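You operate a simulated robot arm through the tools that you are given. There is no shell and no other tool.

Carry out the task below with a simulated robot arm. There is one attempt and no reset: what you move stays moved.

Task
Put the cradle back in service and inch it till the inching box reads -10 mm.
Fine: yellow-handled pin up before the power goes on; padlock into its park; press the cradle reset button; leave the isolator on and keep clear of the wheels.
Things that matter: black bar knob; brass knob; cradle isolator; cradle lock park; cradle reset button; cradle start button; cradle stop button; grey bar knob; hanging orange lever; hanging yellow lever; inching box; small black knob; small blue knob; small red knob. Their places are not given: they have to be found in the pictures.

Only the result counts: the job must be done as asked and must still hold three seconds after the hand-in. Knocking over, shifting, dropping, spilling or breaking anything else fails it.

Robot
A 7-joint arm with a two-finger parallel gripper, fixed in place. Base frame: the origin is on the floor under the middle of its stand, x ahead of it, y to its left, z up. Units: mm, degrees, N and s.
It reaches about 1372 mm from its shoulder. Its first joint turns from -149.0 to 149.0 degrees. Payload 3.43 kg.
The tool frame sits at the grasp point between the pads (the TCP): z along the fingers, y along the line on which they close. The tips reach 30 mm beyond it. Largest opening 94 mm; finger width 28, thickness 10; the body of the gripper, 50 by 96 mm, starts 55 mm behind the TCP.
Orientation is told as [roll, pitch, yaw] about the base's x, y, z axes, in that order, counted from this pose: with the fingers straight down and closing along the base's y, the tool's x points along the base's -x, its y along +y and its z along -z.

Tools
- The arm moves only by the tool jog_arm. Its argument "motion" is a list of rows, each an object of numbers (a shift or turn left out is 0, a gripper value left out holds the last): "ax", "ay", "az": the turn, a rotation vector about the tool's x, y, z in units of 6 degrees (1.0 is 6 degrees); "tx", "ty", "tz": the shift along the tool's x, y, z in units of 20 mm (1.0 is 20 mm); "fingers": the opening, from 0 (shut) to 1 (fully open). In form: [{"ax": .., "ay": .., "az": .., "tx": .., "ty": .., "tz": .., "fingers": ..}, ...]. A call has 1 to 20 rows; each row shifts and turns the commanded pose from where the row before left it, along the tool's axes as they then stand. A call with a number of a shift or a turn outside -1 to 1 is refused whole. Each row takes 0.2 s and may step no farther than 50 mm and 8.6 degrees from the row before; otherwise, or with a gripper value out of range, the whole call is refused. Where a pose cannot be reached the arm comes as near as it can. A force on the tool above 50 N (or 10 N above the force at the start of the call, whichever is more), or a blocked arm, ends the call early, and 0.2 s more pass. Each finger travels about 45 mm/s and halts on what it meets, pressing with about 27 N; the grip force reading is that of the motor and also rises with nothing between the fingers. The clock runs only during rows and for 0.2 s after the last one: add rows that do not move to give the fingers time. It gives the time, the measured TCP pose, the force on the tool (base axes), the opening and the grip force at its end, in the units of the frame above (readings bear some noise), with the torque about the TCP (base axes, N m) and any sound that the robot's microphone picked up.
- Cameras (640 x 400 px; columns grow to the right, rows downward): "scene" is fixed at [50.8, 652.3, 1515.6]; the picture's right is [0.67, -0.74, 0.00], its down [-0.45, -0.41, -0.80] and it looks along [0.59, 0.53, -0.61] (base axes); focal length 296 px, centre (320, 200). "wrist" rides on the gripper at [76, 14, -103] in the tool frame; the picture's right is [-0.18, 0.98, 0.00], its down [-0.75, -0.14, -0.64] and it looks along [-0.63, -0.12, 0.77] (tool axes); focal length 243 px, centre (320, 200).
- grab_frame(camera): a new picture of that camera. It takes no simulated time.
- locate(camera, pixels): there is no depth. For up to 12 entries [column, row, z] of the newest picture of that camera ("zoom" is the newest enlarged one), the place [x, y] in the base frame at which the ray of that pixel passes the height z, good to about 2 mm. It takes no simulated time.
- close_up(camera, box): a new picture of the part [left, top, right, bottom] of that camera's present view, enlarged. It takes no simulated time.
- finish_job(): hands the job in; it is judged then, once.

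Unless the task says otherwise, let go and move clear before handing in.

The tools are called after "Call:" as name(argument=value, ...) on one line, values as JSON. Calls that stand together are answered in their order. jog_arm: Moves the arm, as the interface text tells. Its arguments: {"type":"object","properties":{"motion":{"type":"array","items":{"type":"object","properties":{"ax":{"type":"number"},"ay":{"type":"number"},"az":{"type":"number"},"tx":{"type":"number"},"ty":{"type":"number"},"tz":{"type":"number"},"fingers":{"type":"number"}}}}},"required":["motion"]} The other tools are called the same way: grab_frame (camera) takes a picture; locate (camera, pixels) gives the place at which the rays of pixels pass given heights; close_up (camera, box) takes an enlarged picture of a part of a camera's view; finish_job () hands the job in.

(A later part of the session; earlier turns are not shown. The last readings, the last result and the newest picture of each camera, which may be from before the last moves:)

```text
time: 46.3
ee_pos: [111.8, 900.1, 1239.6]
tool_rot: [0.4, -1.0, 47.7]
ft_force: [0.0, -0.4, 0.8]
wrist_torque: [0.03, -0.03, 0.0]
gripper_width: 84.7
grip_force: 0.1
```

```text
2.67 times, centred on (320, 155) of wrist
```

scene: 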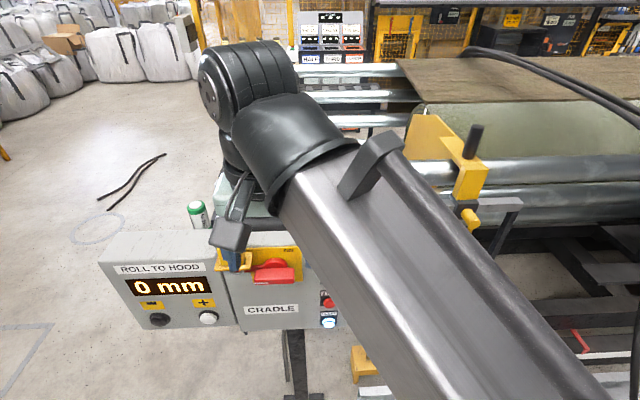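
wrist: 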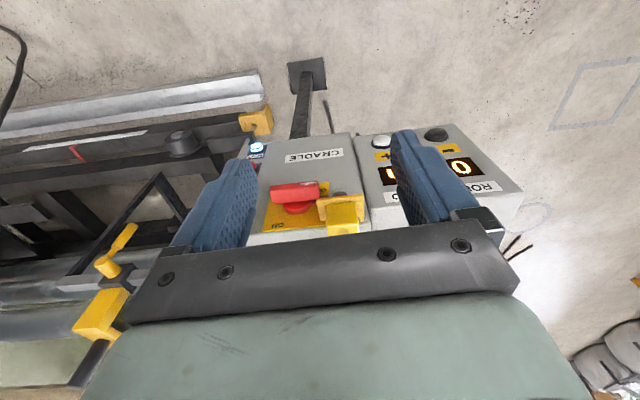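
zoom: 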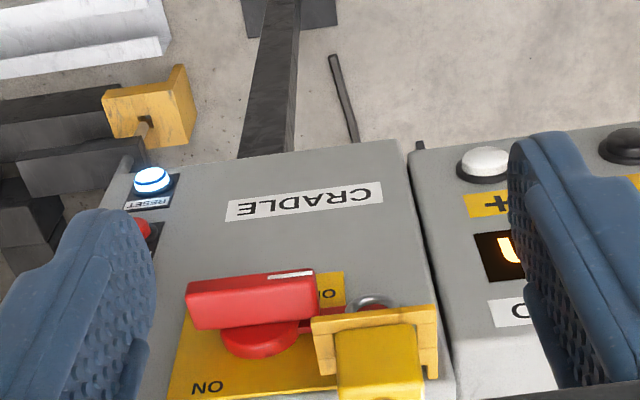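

The upside-down view shows the padlock in its yellow tray with the shackle at zoom (372,303), the OFF and ON labels, and the handle bar lying horizontal. I'll back off 60 mm to see the whole padlock for triangulation.

Call:
jog_arm(motion=[{"tx": 1}, {"tx": 1}, {"tx": 1}])

Call:
grab_frame(camera="wrist")

Call:
close_up(camera="wrist", box=[220, 90, 420, 215])

Call:
grab_frame(camera="scene")

Call:
close_up(camera="scene", box=[190, 210, 350, 310])

```text
time: 47.1
ee_pos: [71.9, 861.0, 1227.2]
tool_rot: [0.6, -1.3, 47.7]
ft_force: [-0.7, 0.6, 0.9]
wrist_torque: [0.01, -0.02, 0.0]
gripper_width: 84.6
grip_force: 0.1
out of reach, approached as far as the arm can: row 2, 3
```

```text
taken
```

wrist: 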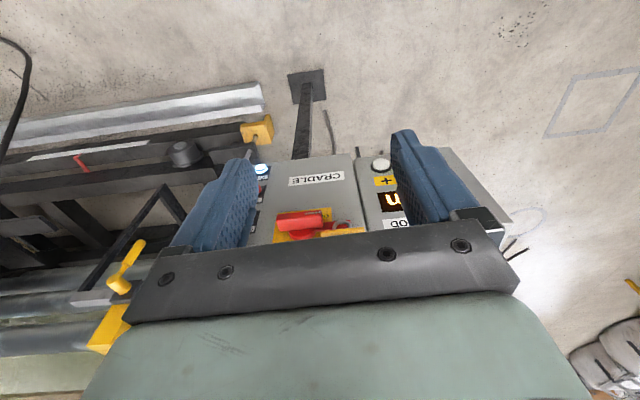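

```text
3.20 times, centred on (320, 152) of wrist
```

zoom: 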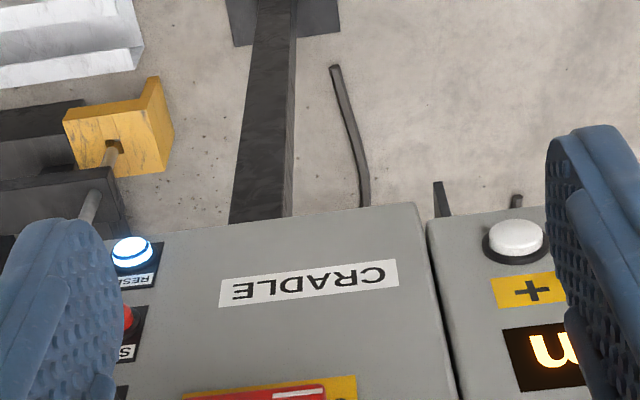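

```text
taken
```

scene: 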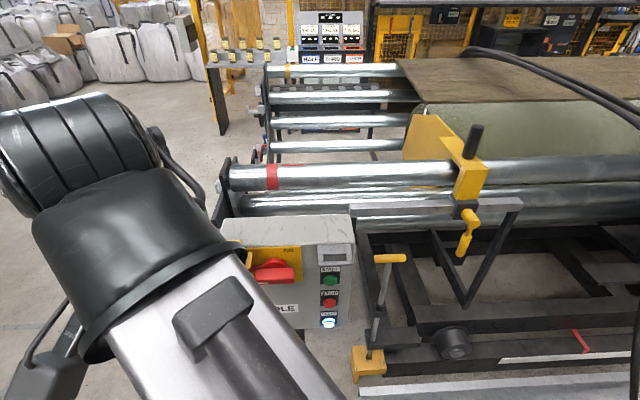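

```text
4.00 times, centred on (270, 260) of scene
```

zoom: 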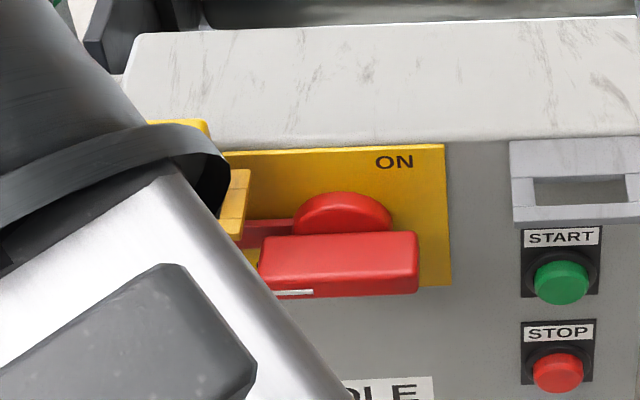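

Backing off hid the padlock behind the gripper plate, so I need to go forward instead. I'll advance 100 mm toward the panel at this height.

Call:
jog_arm(motion=[{"tx": -1}, {"tx": -1}, {"tx": -1}, {"tx": -1}, {"tx": -1}, {"tx": -0.5}])

Call:
grab_frame(camera="wrist")

Call:
close_up(camera="wrist", box=[240, 110, 440, 235])

Call:
grab_frame(camera="scene")

```text
time: 48.5
ee_pos: [144.9, 941.6, 1228.3]
tool_rot: [0.2, -0.7, 47.7]
ft_force: [-0.2, -0.6, -0.7]
wrist_torque: [0.0, 0.01, 0.0]
gripper_width: 84.3
grip_force: 0.0
```

```text
taken
```

wrist: 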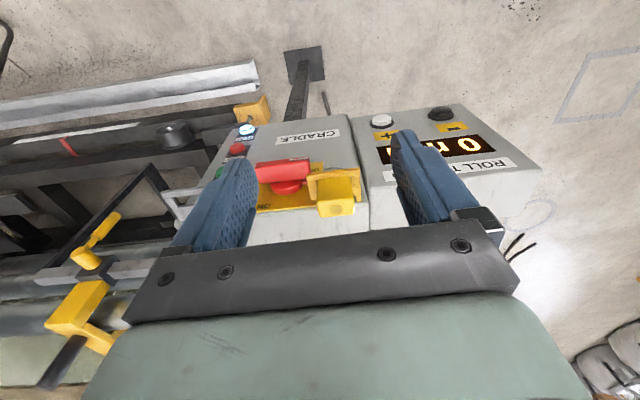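

```text
3.20 times, centred on (340, 172) of wrist
```

zoom: 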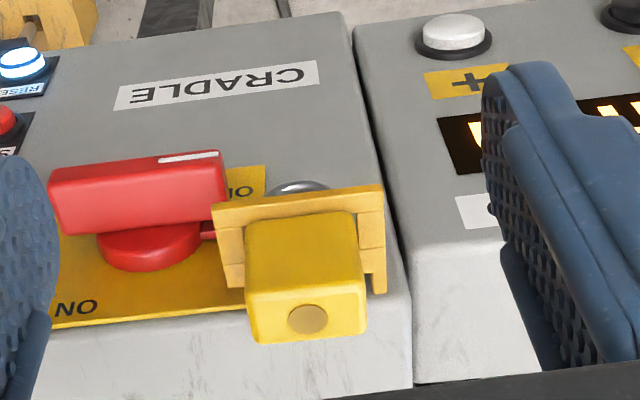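

```text
taken
```

scene: 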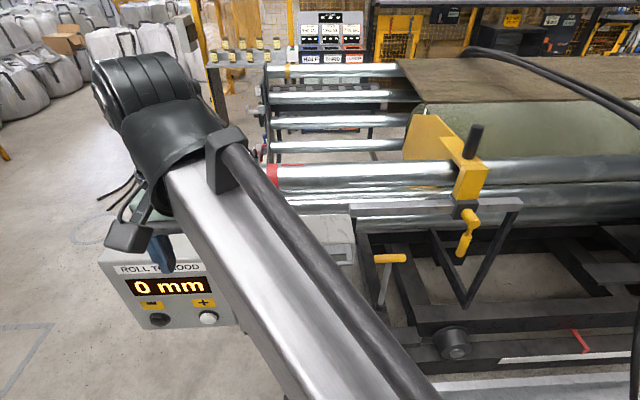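

Now the padlock's top face (brown dot at zoom (308,318)) is clear. I'll triangulate its corners with the first scene view's pixels.

Call:
locate(camera="wrist", pixels=[[316.6, 201.3, 1100], [316.6, 201.3, 1150], [354.1, 199.7, 1100], [354.1, 199.7, 1150], [320.6, 217.2, 1100], [320.6, 217.2, 1150], [354.4, 214.4, 1100], [354.4, 214.4, 1150]])

Call:
locate(camera="scene", pixels=[[243.8, 247.9, 1100], [243.8, 247.9, 1150], [218.6, 249.1, 1100], [218.6, 249.1, 1150], [241.4, 239.8, 1100], [241.4, 239.8, 1150], [218, 240.4, 1100], [218, 240.4, 1150]])

```text
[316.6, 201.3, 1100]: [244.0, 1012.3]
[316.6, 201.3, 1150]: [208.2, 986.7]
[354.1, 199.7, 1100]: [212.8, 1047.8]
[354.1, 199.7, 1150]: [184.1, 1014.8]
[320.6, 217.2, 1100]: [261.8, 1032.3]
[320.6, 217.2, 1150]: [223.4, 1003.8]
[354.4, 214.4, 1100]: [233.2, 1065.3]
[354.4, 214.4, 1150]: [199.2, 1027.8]
```

```text
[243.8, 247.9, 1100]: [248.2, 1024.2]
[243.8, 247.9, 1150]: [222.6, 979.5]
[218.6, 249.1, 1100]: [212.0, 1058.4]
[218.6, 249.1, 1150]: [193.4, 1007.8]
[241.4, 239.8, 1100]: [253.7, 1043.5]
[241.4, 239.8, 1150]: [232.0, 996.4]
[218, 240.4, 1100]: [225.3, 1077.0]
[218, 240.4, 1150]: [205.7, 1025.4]
```

The padlock body works out at r≈-567, f≈881 (45° panel axes), about 42×22 mm, top z≈1126, with the tray top near 1085. I'll align yaw to 45 and move above it, staying at z≈1228.

Call:
jog_arm(motion=[{"az": 0.45}, {"tx": -0.95, "ty": 0.03, "fingers": 1}, {"tx": -0.95, "ty": 0.03}, {"tx": -0.95, "ty": 0.03}, {"tx": -0.95, "ty": 0.03}, {"tx": -0.95, "ty": 0.03}, {"tx": -0.9, "ty": 0.03}])

Call:
grab_frame(camera="wrist")

Call:
grab_frame(camera="scene")

```text
time: 50.1
ee_pos: [223.0, 1023.3, 1228.4]
tool_rot: [0.1, -0.8, 44.9]
ft_force: [0.1, -0.1, 0.3]
wrist_torque: [-0.04, 0.03, 0.01]
gripper_width: 93.7
grip_force: 0.1
```

```text
taken
```

wrist: 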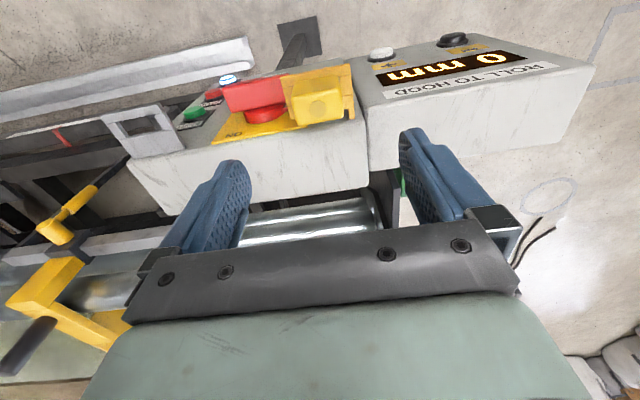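

```text
taken
```

scene: 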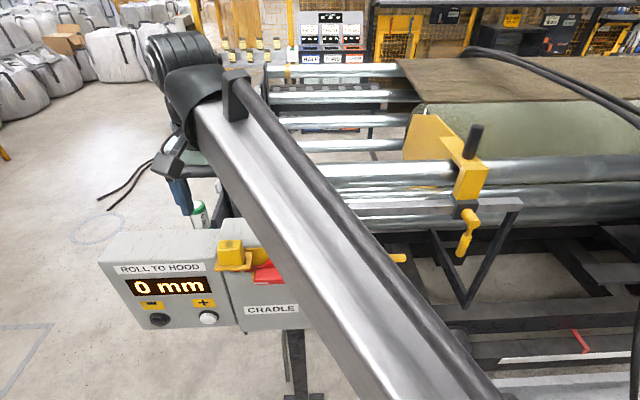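

The padlock now sits near (318,100) in the wrist view, close to where the TCP axis should project. I'll zoom in and locate the top face at z≈1126.

Call:
close_up(camera="wrist", box=[240, 50, 400, 150])

```text
4.00 times, centred on (320, 100) of wrist
```

zoom: 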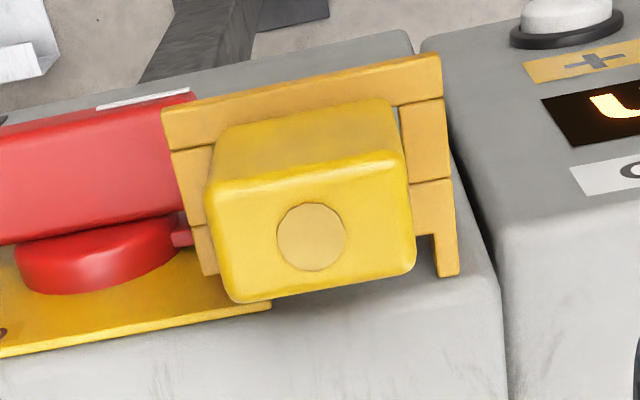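

Call:
locate(camera="zoom", pixels=[[312, 236, 1116], [312, 236, 1126], [312, 236, 1136], [210, 182, 1126], [402, 156, 1126], [415, 270, 1126], [232, 300, 1126], [163, 110, 1085], [440, 55, 1085], [205, 275, 1085], [458, 272, 1085]])

Call:
locate(camera="scene", pixels=[[229.5, 244.2, 1116], [229.5, 244.2, 1126], [229.5, 244.2, 1136], [214.3, 268, 1085], [249, 268.5, 1085]])

```text
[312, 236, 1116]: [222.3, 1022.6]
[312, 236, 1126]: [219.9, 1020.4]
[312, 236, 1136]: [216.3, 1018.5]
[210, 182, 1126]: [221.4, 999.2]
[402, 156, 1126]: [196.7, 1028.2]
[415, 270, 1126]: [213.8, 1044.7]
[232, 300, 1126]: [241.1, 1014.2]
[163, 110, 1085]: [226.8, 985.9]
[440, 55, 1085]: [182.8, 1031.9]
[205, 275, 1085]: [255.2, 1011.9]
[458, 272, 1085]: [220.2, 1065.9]
```

```text
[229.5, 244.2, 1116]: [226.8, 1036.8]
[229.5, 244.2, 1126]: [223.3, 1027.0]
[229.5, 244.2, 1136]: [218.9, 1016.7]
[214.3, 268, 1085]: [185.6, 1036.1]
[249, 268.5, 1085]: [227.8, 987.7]
```

I'll pin down the tray's top edge height so the fingertips stay above it.

Call:
locate(camera="zoom", pixels=[[172, 150, 1080], [172, 150, 1090], [172, 150, 1100], [172, 150, 1110], [443, 97, 1080], [443, 97, 1090], [443, 97, 1100], [443, 97, 1110]])

Call:
close_up(camera="scene", box=[200, 225, 264, 285])

```text
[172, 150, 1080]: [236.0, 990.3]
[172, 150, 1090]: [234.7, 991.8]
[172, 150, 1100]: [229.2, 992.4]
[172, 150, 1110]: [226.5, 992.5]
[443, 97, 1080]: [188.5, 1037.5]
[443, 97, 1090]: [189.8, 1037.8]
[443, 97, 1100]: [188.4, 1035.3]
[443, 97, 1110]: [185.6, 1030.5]
```

```text
6.67 times, centred on (232, 255) of scene
```

zoom: 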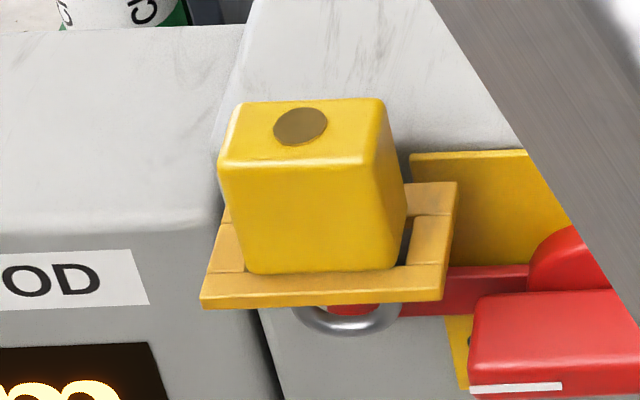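

The ring top is about z≈1092 and the padlock top about 1131, centred at (219,1021). I'll trim the position and yaw, then descend so the fingertips end near z≈1098.

Call:
jog_arm(motion=[{"az": 0.32, "tx": 0.22, "ty": 0.05}, {"tz": 1}, {"tz": 1}, {"tz": 1}])

Call:
grab_frame(camera="wrist")

Call:
grab_frame(camera="scene")

```text
time: 51.1
ee_pos: [219.9, 1022.8, 1172.3]
tool_rot: [0.3, -0.8, 43.1]
ft_force: [0.2, 0.1, 0.6]
wrist_torque: [0.0, -0.03, -0.03]
gripper_width: 94.0
grip_force: 0.0
```

```text
taken
```

wrist: 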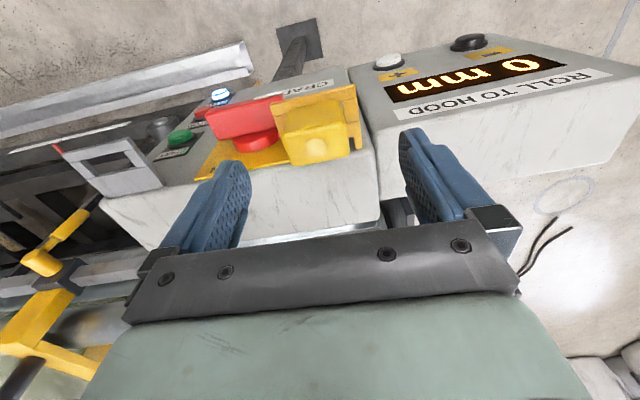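

```text
taken
```

scene: 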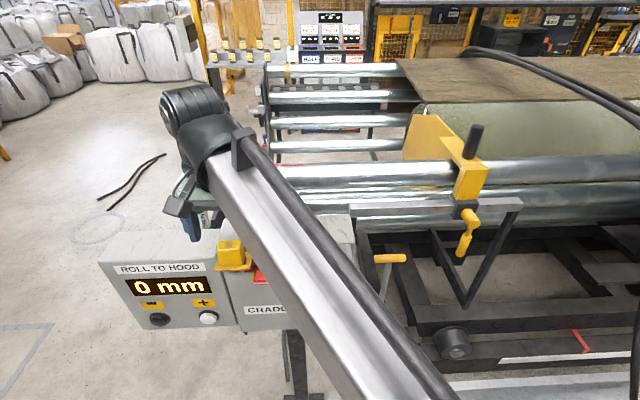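

Call:
close_up(camera="wrist", box=[250, 80, 390, 180])

```text
4.00 times, centred on (320, 130) of wrist
```

zoom: 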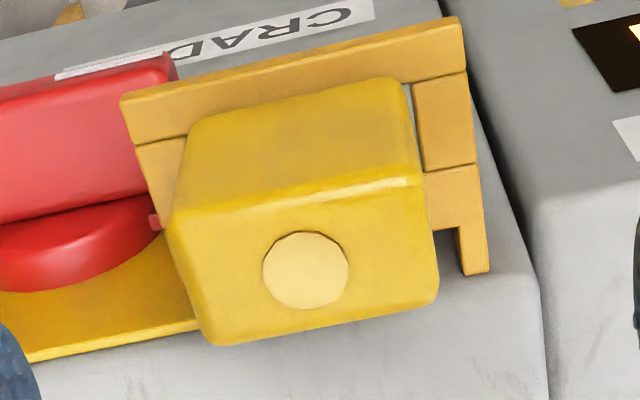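

Call:
locate(camera="zoom", pixels=[[307, 269, 1126], [307, 269, 1131], [307, 269, 1136], [170, 217, 1131], [425, 182, 1131], [437, 298, 1131], [212, 341, 1131], [135, 145, 1092], [466, 70, 1092], [488, 270, 1092]])

```text
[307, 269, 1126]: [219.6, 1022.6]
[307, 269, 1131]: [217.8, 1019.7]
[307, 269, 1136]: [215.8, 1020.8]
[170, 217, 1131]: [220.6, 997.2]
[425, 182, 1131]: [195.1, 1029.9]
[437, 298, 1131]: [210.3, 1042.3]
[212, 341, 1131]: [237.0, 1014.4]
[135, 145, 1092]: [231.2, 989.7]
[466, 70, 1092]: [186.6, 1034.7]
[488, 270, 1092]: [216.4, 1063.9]
```

The padlock centre is within about 3 mm of the TCP axis. I'll trim and descend the last 44 mm, then look before closing.

Call:
jog_arm(motion=[{"tx": 0.15, "ty": 0.03, "az": 0.1}, {"tz": 0.8}, {"tz": 0.8}, {"tz": 0.6}])

Call:
grab_frame(camera="wrist")

Call:
close_up(camera="scene", box=[150, 200, 310, 300])

```text
time: 52.1
ee_pos: [216.5, 1022.7, 1126.6]
tool_rot: [0.3, -0.7, 42.5]
ft_force: [-0.2, -0.4, 0.1]
wrist_torque: [0.02, 0.0, 0.0]
gripper_width: 93.8
grip_force: 0.0
```

```text
taken
```

wrist: 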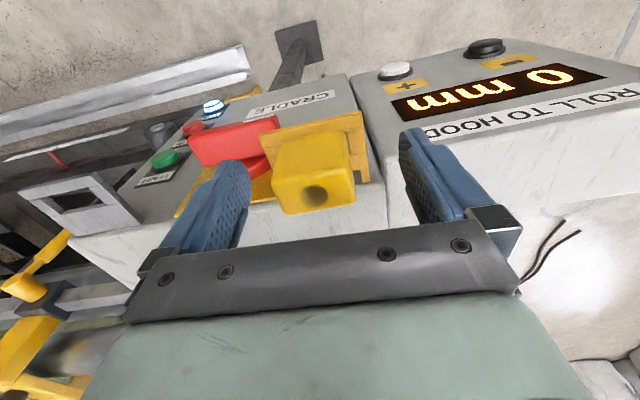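

```text
4.00 times, centred on (230, 250) of scene
```

zoom: 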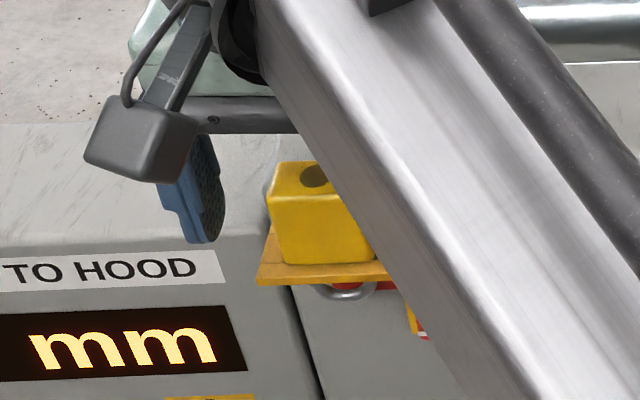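

The fingers straddle the body evenly, with the dot at (316,192) against a predicted (320,191). I'll nudge and close on it.

Call:
jog_arm(motion=[{"ty": -0.08, "fingers": 0.6}, {"fingers": 0.5}, {"fingers": 0.4}, {"fingers": 0.2}, {"fingers": 0.1}, {"fingers": 0}, {}])

Call:
grab_frame(camera="wrist")

```text
time: 53.7
ee_pos: [217.3, 1020.9, 1125.7]
tool_rot: [0.4, -0.9, 42.5]
ft_force: [0.3, -0.3, 2.3]
wrist_torque: [-0.01, -0.01, 0.02]
gripper_width: 45.8
grip_force: 26.8
```

```text
taken
```

wrist: 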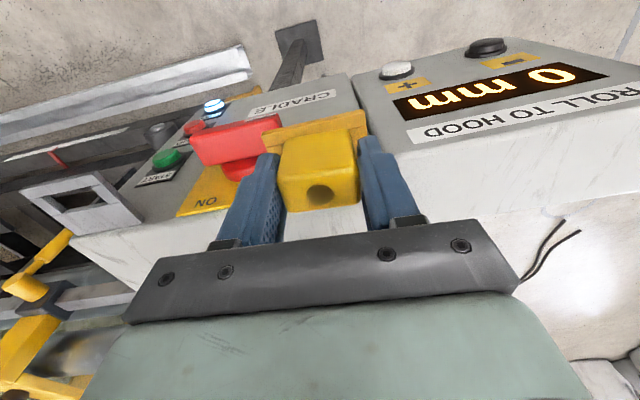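

Gripped at 45.8 mm. I'll lift gently 30 mm and check that it comes free.

Call:
jog_arm(motion=[{"tz": -0.3}, {"tz": -0.4}, {"tz": -0.4}, {"tz": -0.4}])

Call:
grab_frame(camera="wrist")

Call:
close_up(camera="scene", box=[150, 200, 310, 300])

```text
time: 54.7
ee_pos: [217.9, 1021.0, 1156.0]
tool_rot: [0.3, -0.8, 42.5]
ft_force: [0.4, -0.1, -1.4]
wrist_torque: [-0.03, 0.0, 0.0]
gripper_width: 46.2
grip_force: 26.9
```

```text
taken
```

wrist: 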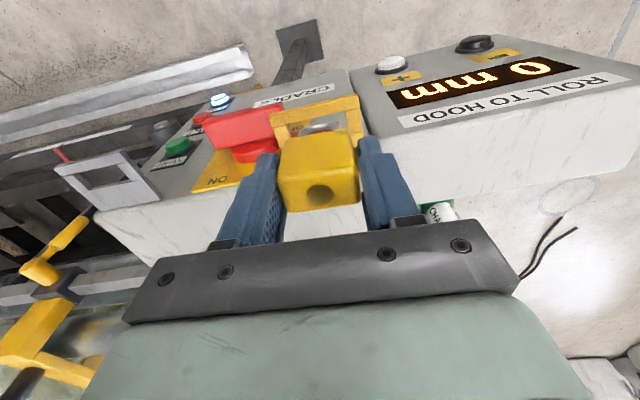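

```text
4.00 times, centred on (230, 250) of scene
```

zoom: 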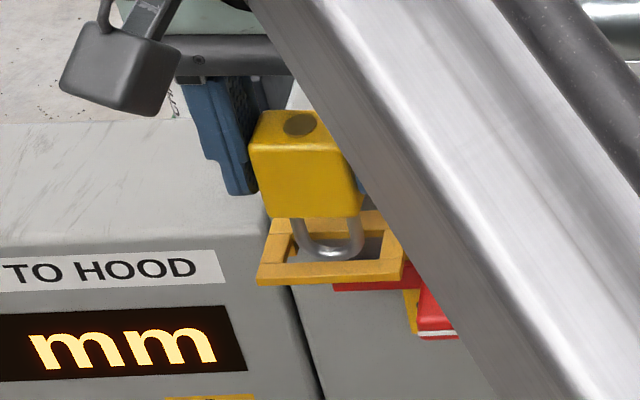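

It's lifting out cleanly, with the shackle now at ring level at zoom (330,255). I'll raise it another 60 mm to clear.

Call:
jog_arm(motion=[{"tz": -0.6}, {"tz": -0.6}, {"tz": -0.6}, {"tz": -0.6}, {"tz": -0.6}])

Call:
grab_frame(camera="wrist")

Call:
close_up(camera="wrist", box=[30, 60, 350, 260])

Call:
close_up(camera="scene", box=[150, 160, 310, 300])

```text
time: 55.9
ee_pos: [216.7, 1020.1, 1215.9]
tool_rot: [0.3, -0.6, 42.4]
ft_force: [-0.3, 0.5, -1.6]
wrist_torque: [-0.02, -0.01, 0.0]
gripper_width: 45.9
grip_force: 27.7
```

```text
taken
```

wrist: 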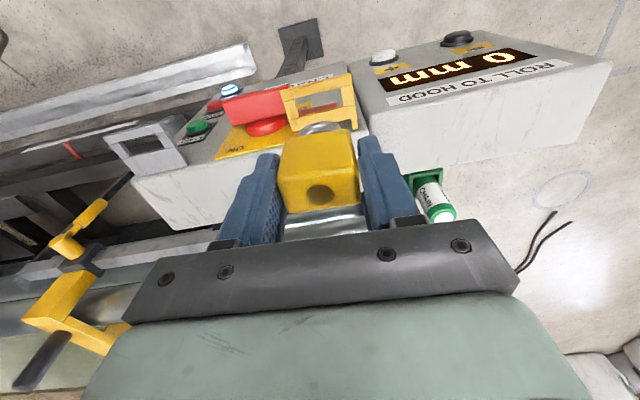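

```text
2.00 times, centred on (190, 160) of wrist
```

zoom: 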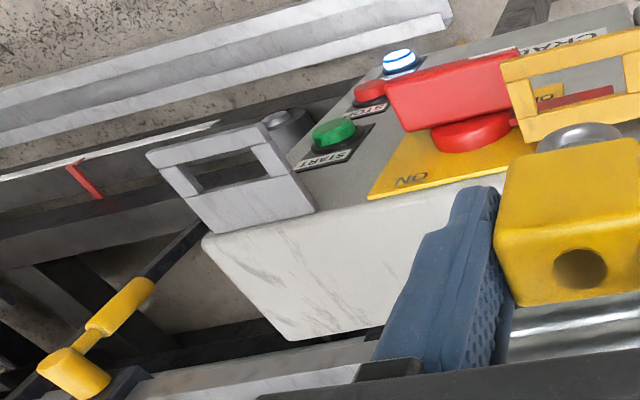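

```text
2.86 times, centred on (230, 230) of scene
```

zoom: 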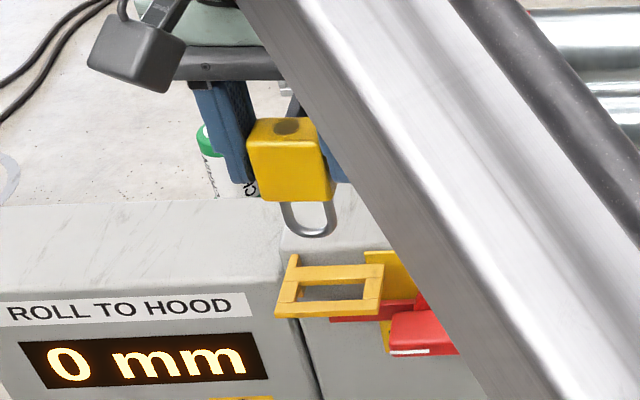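

The padlock is free and held, and the empty ring shows a slot for the shackle. I'll carry it right about 193 mm at this height to above the park, then measure the park ring.

Call:
jog_arm(motion=[{"ty": -0.8}, {"ty": -0.97}, {"ty": -0.97}, {"ty": -0.97}, {"ty": -0.97}, {"ty": -0.97}, {"ty": -0.97}, {"ty": -0.97}, {"ty": -0.97}, {"ty": -0.97}])

Call:
grab_frame(camera="wrist")

Call:
close_up(camera="wrist", box=[230, 50, 430, 175])

Call:
grab_frame(camera="scene")

```text
time: 58.1
ee_pos: [346.7, 878.2, 1215.8]
tool_rot: [0.3, -0.7, 42.5]
ft_force: [-0.4, 0.5, -1.1]
wrist_torque: [-0.02, 0.04, 0.01]
gripper_width: 45.7
grip_force: 26.7
```

```text
taken
```

wrist: 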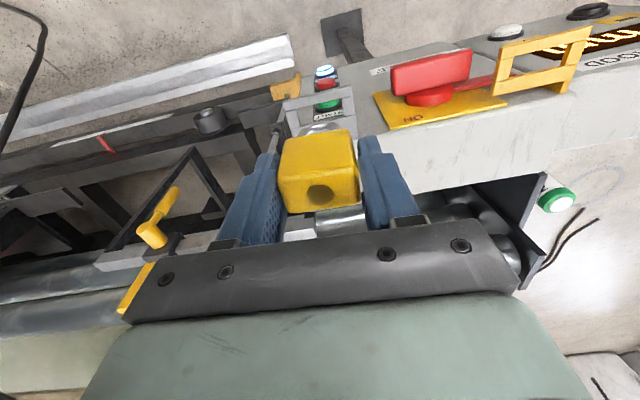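

```text
3.20 times, centred on (330, 112) of wrist
```

zoom: 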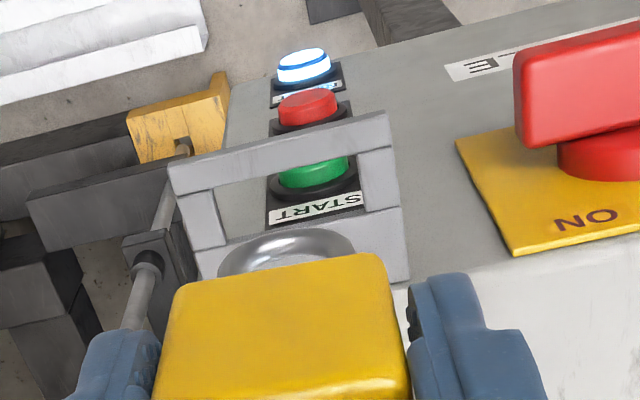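

```text
taken
```

scene: 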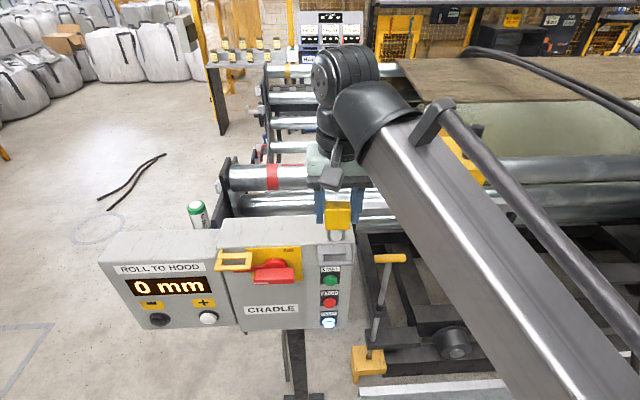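

The park ring shows outer corners at zoom (168,168) and (388,112), about 10 px lower than the yellow ring looked, so it lies about 10 mm further toward the panel. I'll measure it exactly.

Call:
locate(camera="zoom", pixels=[[168, 168, 1085], [388, 112, 1085], [168, 168, 1078], [388, 112, 1078], [172, 195, 1092], [390, 145, 1092], [215, 187, 1092], [357, 153, 1092], [226, 246, 1092], [366, 212, 1092]])

Call:
close_up(camera="scene", box=[205, 190, 365, 290])

```text
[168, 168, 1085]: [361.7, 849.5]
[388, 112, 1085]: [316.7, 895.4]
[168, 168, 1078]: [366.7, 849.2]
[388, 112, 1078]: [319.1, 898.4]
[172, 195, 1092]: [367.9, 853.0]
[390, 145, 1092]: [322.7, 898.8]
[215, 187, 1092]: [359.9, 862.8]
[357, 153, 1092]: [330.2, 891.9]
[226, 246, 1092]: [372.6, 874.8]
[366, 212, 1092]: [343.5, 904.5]
```

```text
4.00 times, centred on (285, 240) of scene
```

zoom: 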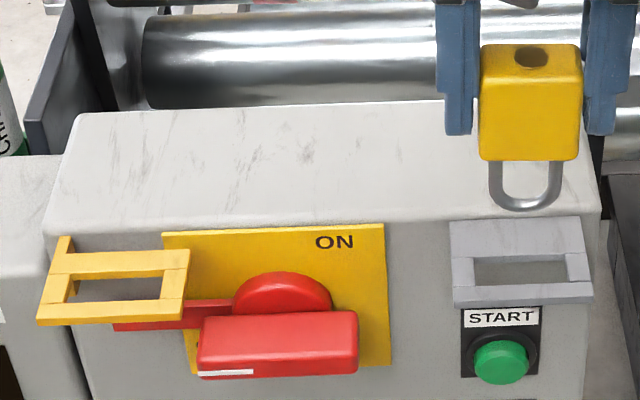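

The park ring sits at the same f and nearly the same height as the yellow ring, so the drop target is TCP (352,885), yaw 45. I'll align there and lower to just above the ring.

Call:
jog_arm(motion=[{"az": -0.5}, {"tx": -0.43, "ty": 0.05}, {"tz": 0.6}, {"tz": 0.6}, {"tz": 0.5}])

Call:
grab_frame(camera="wrist")

Call:
close_up(camera="wrist", box=[230, 70, 430, 195])

Call:
close_up(camera="scene", box=[285, 200, 385, 290])

```text
time: 59.3
ee_pos: [352.2, 886.9, 1180.5]
tool_rot: [0.2, -0.8, 45.5]
ft_force: [0.1, 0.2, -0.3]
wrist_torque: [0.03, 0.02, -0.01]
gripper_width: 45.9
grip_force: 26.8
```

```text
taken
```

wrist: 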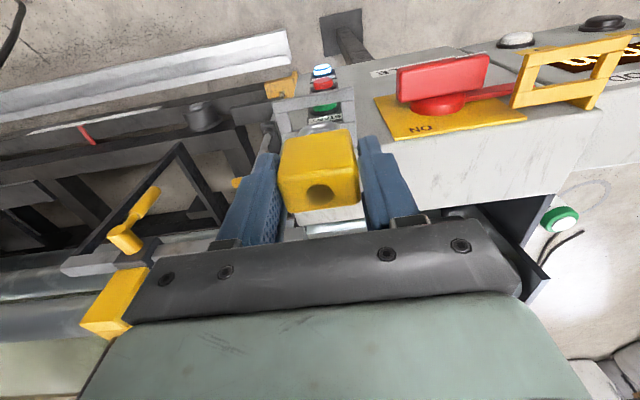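

```text
3.20 times, centred on (330, 132) of wrist
```

zoom: 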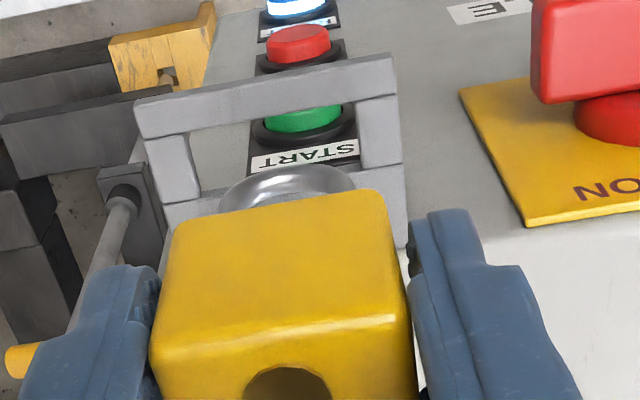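

```text
4.44 times, centred on (335, 245) of scene
```

zoom: 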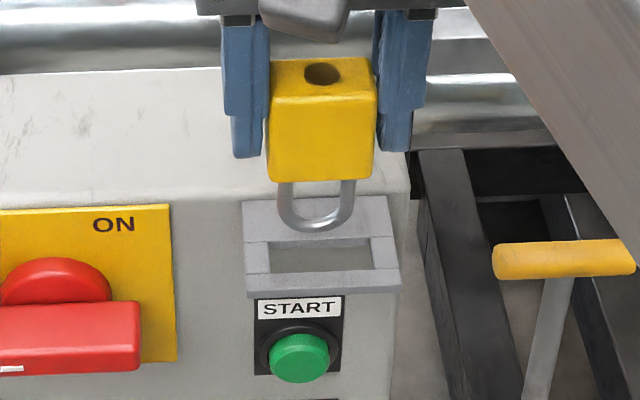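

Everything lines up closely, so I'll measure the slot's inner corners directly for a final check before inserting.

Call:
locate(camera="wrist", pixels=[[289.4, 110.6, 1092], [343.1, 101.2, 1092], [291.6, 132.5, 1092], [343.1, 121.6, 1092], [320, 127, 1125], [320, 127, 1115]])

Call:
locate(camera="scene", pixels=[[323.7, 261.3, 1092], [345.8, 260.6, 1092], [324.3, 254.0, 1092], [343.5, 253.5, 1092]])

```text
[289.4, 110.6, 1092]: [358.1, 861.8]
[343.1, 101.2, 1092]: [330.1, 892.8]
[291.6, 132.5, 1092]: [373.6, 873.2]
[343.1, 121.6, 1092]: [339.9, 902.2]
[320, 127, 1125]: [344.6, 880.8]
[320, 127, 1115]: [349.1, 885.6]
```

```text
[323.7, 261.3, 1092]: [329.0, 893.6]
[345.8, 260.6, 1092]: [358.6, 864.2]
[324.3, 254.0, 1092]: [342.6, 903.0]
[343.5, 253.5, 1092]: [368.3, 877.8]
```

The slot centre is at (350,883.6), and my TCP is within about 2–3 mm. A small trim back, then lower toward the ring.

Call:
jog_arm(motion=[{"tx": 0.12, "ty": -0.03}, {"tz": 0.4}, {"tz": 0.4}, {"tz": 0.4}, {"tz": 0.4}])

Call:
close_up(camera="wrist", box=[230, 90, 430, 215])

Call:
close_up(camera="scene", box=[285, 200, 385, 290])

```text
time: 60.5
ee_pos: [350.2, 886.2, 1149.6]
tool_rot: [0.1, -0.8, 45.6]
ft_force: [0.3, 0.3, -2.0]
wrist_torque: [-0.03, 0.0, -0.01]
gripper_width: 45.8
grip_force: 27.4
```

```text
3.20 times, centred on (330, 152) of wrist
```

zoom: 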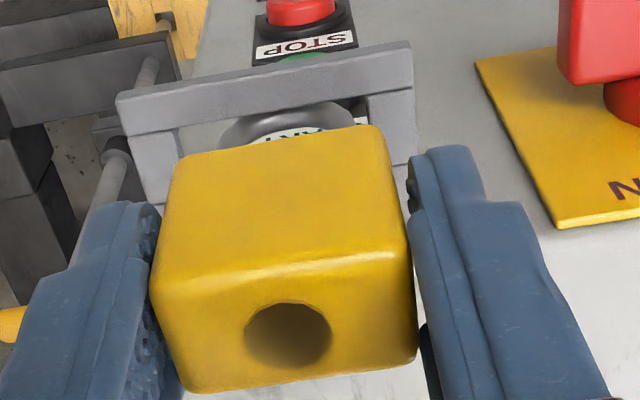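

```text
4.44 times, centred on (335, 245) of scene
```

zoom: 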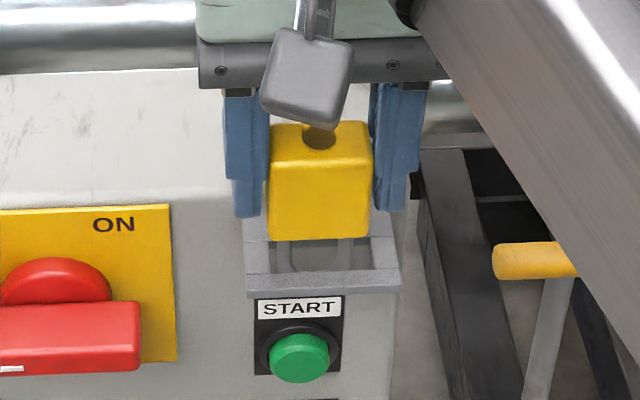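

The shackle is entering the slot at scene zoom (315,258) with clearance on both sides. I'll lower slowly the last 22 mm, watching the force.

Call:
jog_arm(motion=[{"tz": 0.3}, {"tz": 0.3}, {"tz": 0.25}, {"tz": 0.2}])

Call:
close_up(camera="scene", box=[285, 200, 385, 290])

Call:
close_up(camera="wrist", box=[230, 90, 430, 215])

```text
time: 61.5
ee_pos: [351.3, 887.5, 1128.0]
tool_rot: [0.1, -0.8, 45.4]
ft_force: [-0.1, -0.5, -1.0]
wrist_torque: [0.01, -0.05, 0.0]
gripper_width: 45.9
grip_force: 26.9
```

```text
4.44 times, centred on (335, 245) of scene
```

zoom: 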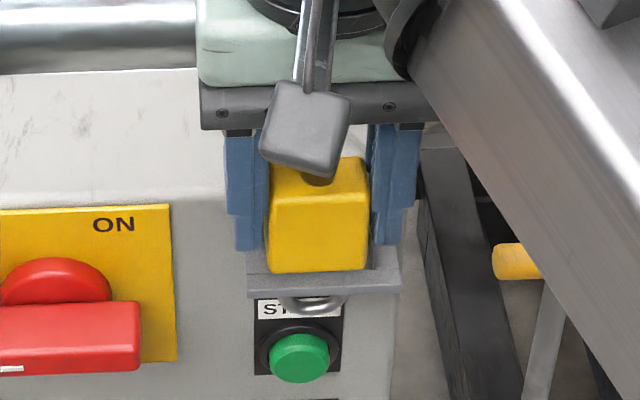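

```text
3.20 times, centred on (330, 152) of wrist
```

zoom: 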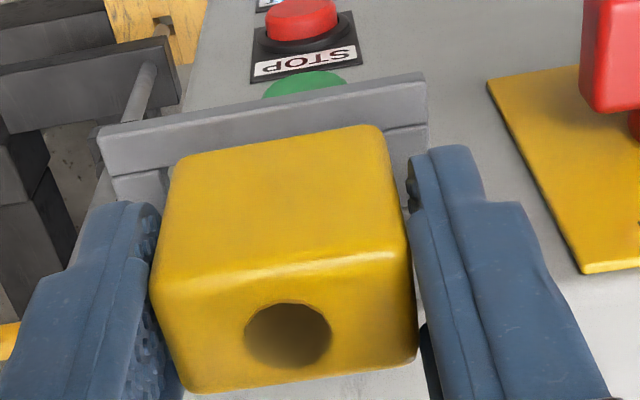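

Nearly seated, with the shackle showing below the ring at zoom (310,302). I'll creep down a few mm until contact.

Call:
jog_arm(motion=[{"tz": 0.08}, {"tz": 0.06}])

```text
time: 62.1
ee_pos: [352.3, 885.6, 1126.1]
tool_rot: [0.3, -0.8, 45.5]
ft_force: [-0.1, 0.2, -0.4]
wrist_torque: [-0.01, 0.01, 0.0]
gripper_width: 46.2
grip_force: 26.6
```

Call:
jog_arm(motion=[{"tz": 0.08}, {"tz": 0.06}, {}])

Call:
close_up(camera="scene", box=[285, 200, 385, 290])

```text
time: 62.9
ee_pos: [351.4, 884.9, 1124.1]
tool_rot: [0.2, -1.0, 45.4]
ft_force: [5.9, 1.4, 21.5]
wrist_torque: [-0.08, -0.05, 0.0]
gripper_width: 46.5
grip_force: 27.4
```

```text
4.44 times, centred on (335, 245) of scene
```

zoom: 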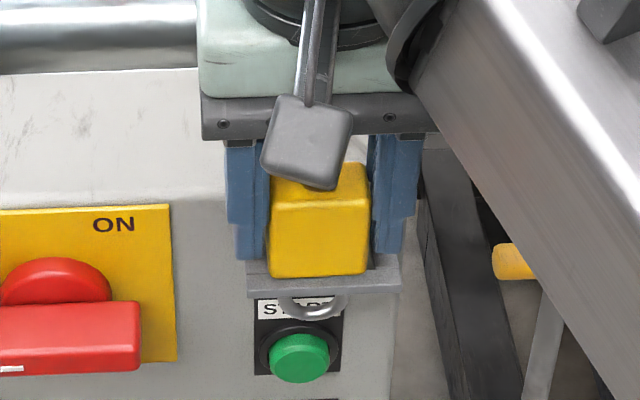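

A 21 N upward reaction means the body is seated on the ring. I'll relieve the pressure slightly, then open the fingers.

Call:
jog_arm(motion=[{"tz": -0.04}, {"fingers": 0.6}, {"fingers": 0.8}, {"fingers": 0.95}, {"fingers": 0.95}])

Call:
close_up(camera="scene", box=[285, 200, 385, 290])

Call:
grab_frame(camera="wrist")

```text
time: 64.1
ee_pos: [350.2, 885.2, 1123.5]
tool_rot: [0.3, -0.8, 45.5]
ft_force: [-0.3, -1.1, 0.0]
wrist_torque: [0.01, 0.02, -0.02]
gripper_width: 89.2
grip_force: 0.0
```

```text
4.44 times, centred on (335, 245) of scene
```

zoom: 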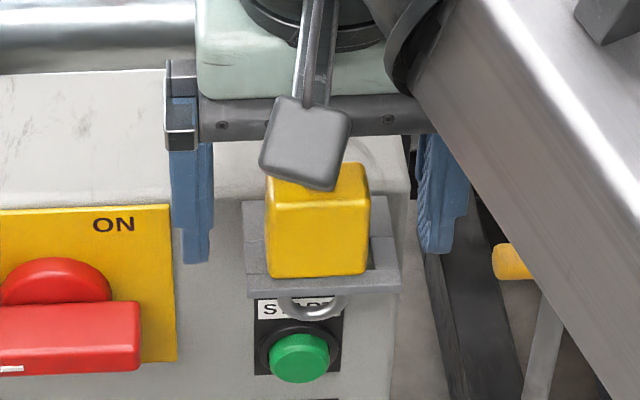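

```text
taken
```

wrist: 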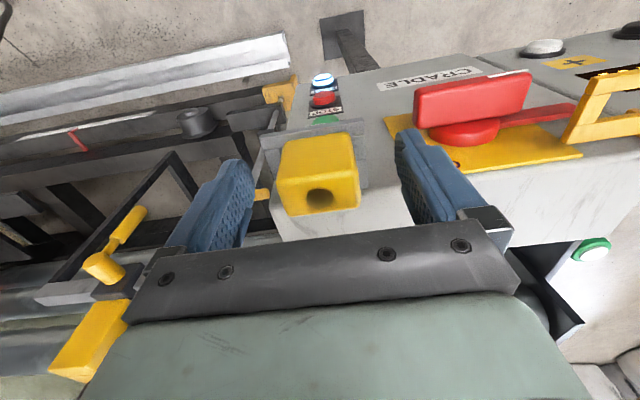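

The padlock rests in the park by itself. I'll rise straight up and clear it.

Call:
jog_arm(motion=[{"tz": -0.5}, {"tz": -0.8}, {"tz": -0.9}, {"tz": -0.9}, {"tz": -0.9}, {"tz": -0.9}])

Call:
grab_frame(camera="wrist")

Call:
close_up(camera="wrist", box=[240, 50, 560, 200])

Call:
close_up(camera="scene", box=[205, 220, 365, 320])

```text
time: 65.5
ee_pos: [349.4, 883.9, 1221.0]
tool_rot: [0.2, -0.8, 45.5]
ft_force: [0.2, -0.4, 0.7]
wrist_torque: [-0.02, -0.02, 0.01]
gripper_width: 89.4
grip_force: 0.0
```

```text
taken
```

wrist: 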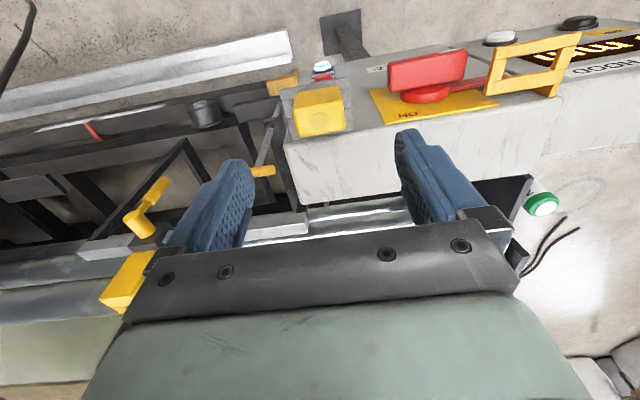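

```text
2.00 times, centred on (400, 125) of wrist
```

zoom: 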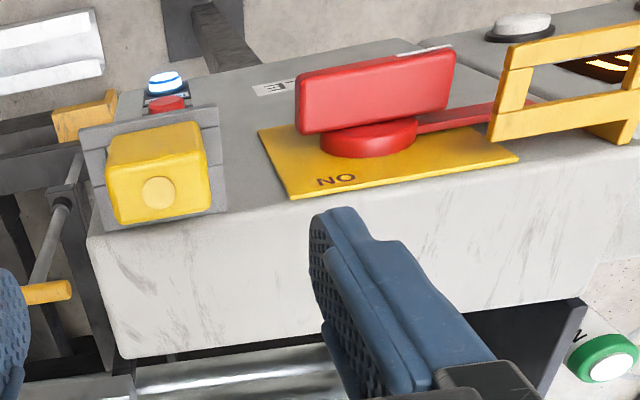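

```text
4.00 times, centred on (285, 270) of scene
```

zoom: 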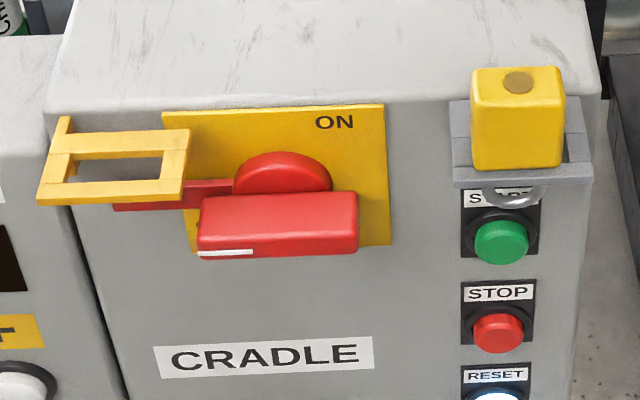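

The padlock is parked and the gripper clear. I'll zoom into the isolator handle to get its geometry.

Call:
close_up(camera="scene", box=[230, 240, 310, 290])

Call:
close_up(camera="wrist", box=[360, 30, 480, 130])

```text
8.00 times, centred on (270, 265) of scene
```

zoom: 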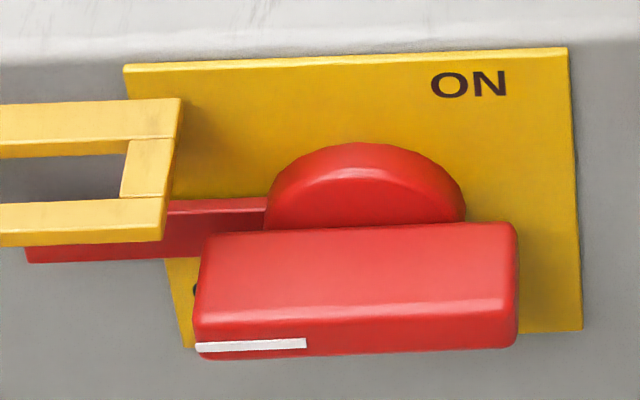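

```text
4.00 times, centred on (420, 80) of wrist
```

zoom: 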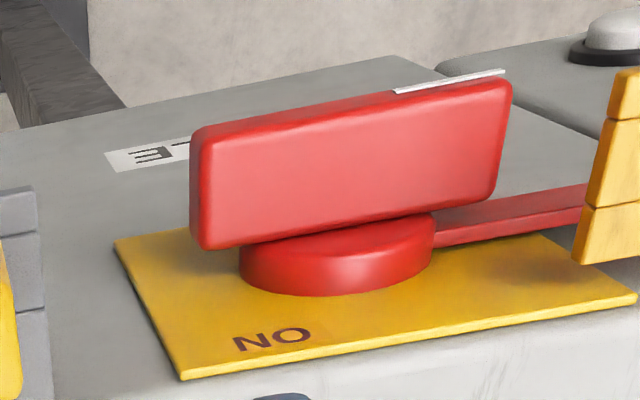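

Call:
locate(camera="wrist", pixels=[[388.75, 64.5, 1040], [388.75, 64.5, 1080], [467.5, 50, 1040], [467.5, 50, 1080], [391.25, 92, 1040], [391.25, 92, 1080], [462.5, 80, 1040], [462.5, 80, 1080]])

Call:
locate(camera="scene", pixels=[[294.4, 277.5, 1040], [294.4, 277.5, 1080], [254.4, 280.6, 1040], [254.4, 280.6, 1080], [294.4, 268.1, 1040], [294.4, 268.1, 1080], [256.25, 269.75, 1040], [256.25, 269.75, 1080]])

```text
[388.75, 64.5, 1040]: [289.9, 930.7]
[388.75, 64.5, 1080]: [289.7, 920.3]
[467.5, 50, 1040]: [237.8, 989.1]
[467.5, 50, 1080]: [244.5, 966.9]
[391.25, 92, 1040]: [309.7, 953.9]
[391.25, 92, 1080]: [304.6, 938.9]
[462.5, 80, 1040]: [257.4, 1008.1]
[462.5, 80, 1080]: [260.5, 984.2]
```

```text
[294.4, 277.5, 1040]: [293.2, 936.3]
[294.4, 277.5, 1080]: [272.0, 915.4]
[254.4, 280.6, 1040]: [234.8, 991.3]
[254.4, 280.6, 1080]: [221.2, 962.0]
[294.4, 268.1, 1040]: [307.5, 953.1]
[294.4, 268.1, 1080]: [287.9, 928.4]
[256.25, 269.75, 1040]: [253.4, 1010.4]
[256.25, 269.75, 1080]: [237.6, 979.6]
```

The handle is a horizontal fin: r from -534 to -455, f from 866 to 894, top z≈1038, so it should turn clockwise by about 90° from OFF to ON. I'll back off, centre on it, and tilt the tool to point horizontally at the panel.

Call:
jog_arm(motion=[{"tx": 0.75, "ty": 0.9}, {"tx": 0.75, "ty": 0.98}, {"tx": 0.75, "ty": 0.98}, {"tx": 0.75, "ty": 0.98}, {"tx": 0.75, "ty": 0.98}, {"tx": 0.75, "ty": 0.98}, {"ay": -1}, {"ay": -1}, {"ay": -1}, {"ay": -1}, {"ay": -1}])

Call:
grab_frame(camera="wrist")

Call:
grab_frame(camera="scene")

```text
time: 67.9
ee_pos: [204.2, 900.3, 1220.6]
tool_rot: [0.3, -30.8, 45.3]
ft_force: [0.0, 0.4, 0.7]
wrist_torque: [0.0, -0.01, -0.01]
gripper_width: 89.2
grip_force: 0.1
```

```text
taken
```

wrist: 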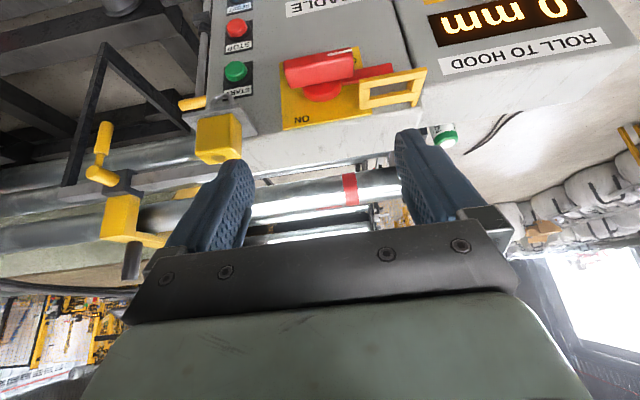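

```text
taken
```

scene: 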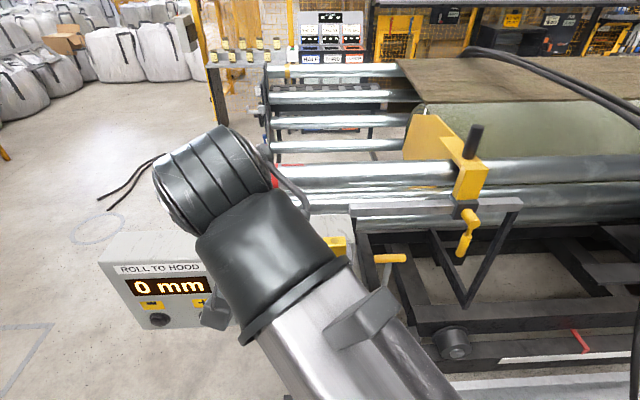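

The tilt is proceeding safely. I'll continue to horizontal.

Call:
jog_arm(motion=[{"ay": -1}, {"ay": -1}, {"ay": -1}, {"ay": -1}, {"ay": -1}, {"ay": -1}, {"ay": -1}, {"ay": -1}, {"ay": -1}, {"ay": -0.85}])

Call:
grab_frame(camera="wrist")

Call:
grab_frame(camera="scene")

```text
time: 70.1
ee_pos: [204.1, 902.9, 1221.4]
tool_rot: [84.5, -89.7, -39.0]
ft_force: [0.1, -0.8, -0.3]
wrist_torque: [0.05, 0.0, 0.0]
gripper_width: 89.3
grip_force: 0.0
```

```text
taken
```

wrist: 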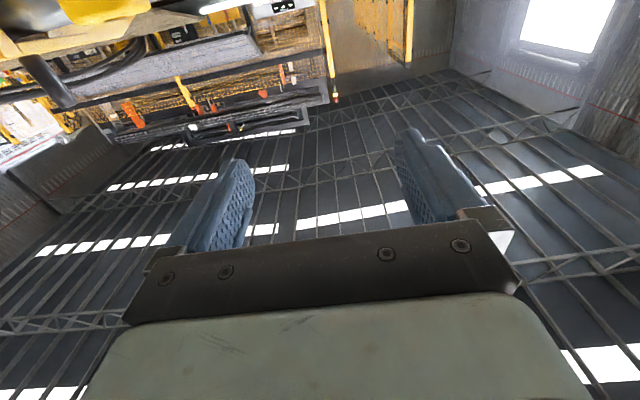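

```text
taken
```

scene: 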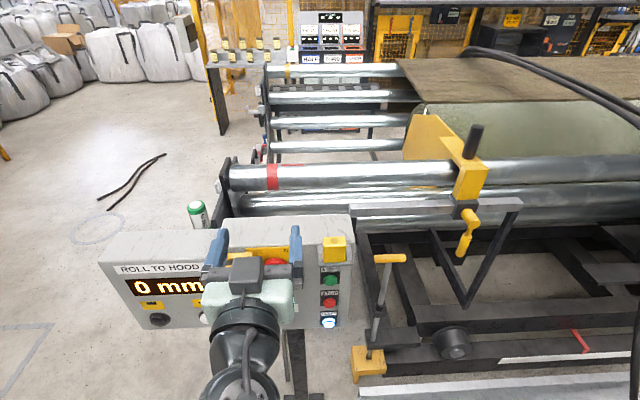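

The tool is horizontal and the wrist camera now looks up at the roof. I'll zoom into the scene to understand what sits where on the gripper.

Call:
close_up(camera="scene", box=[170, 210, 350, 400])

```text
2.11 times, centred on (260, 305) of scene
```

zoom: 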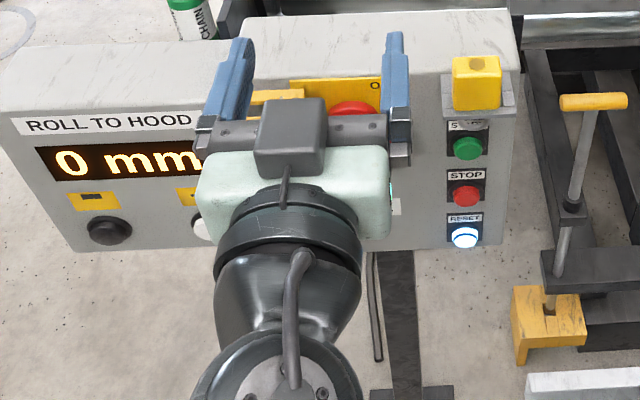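

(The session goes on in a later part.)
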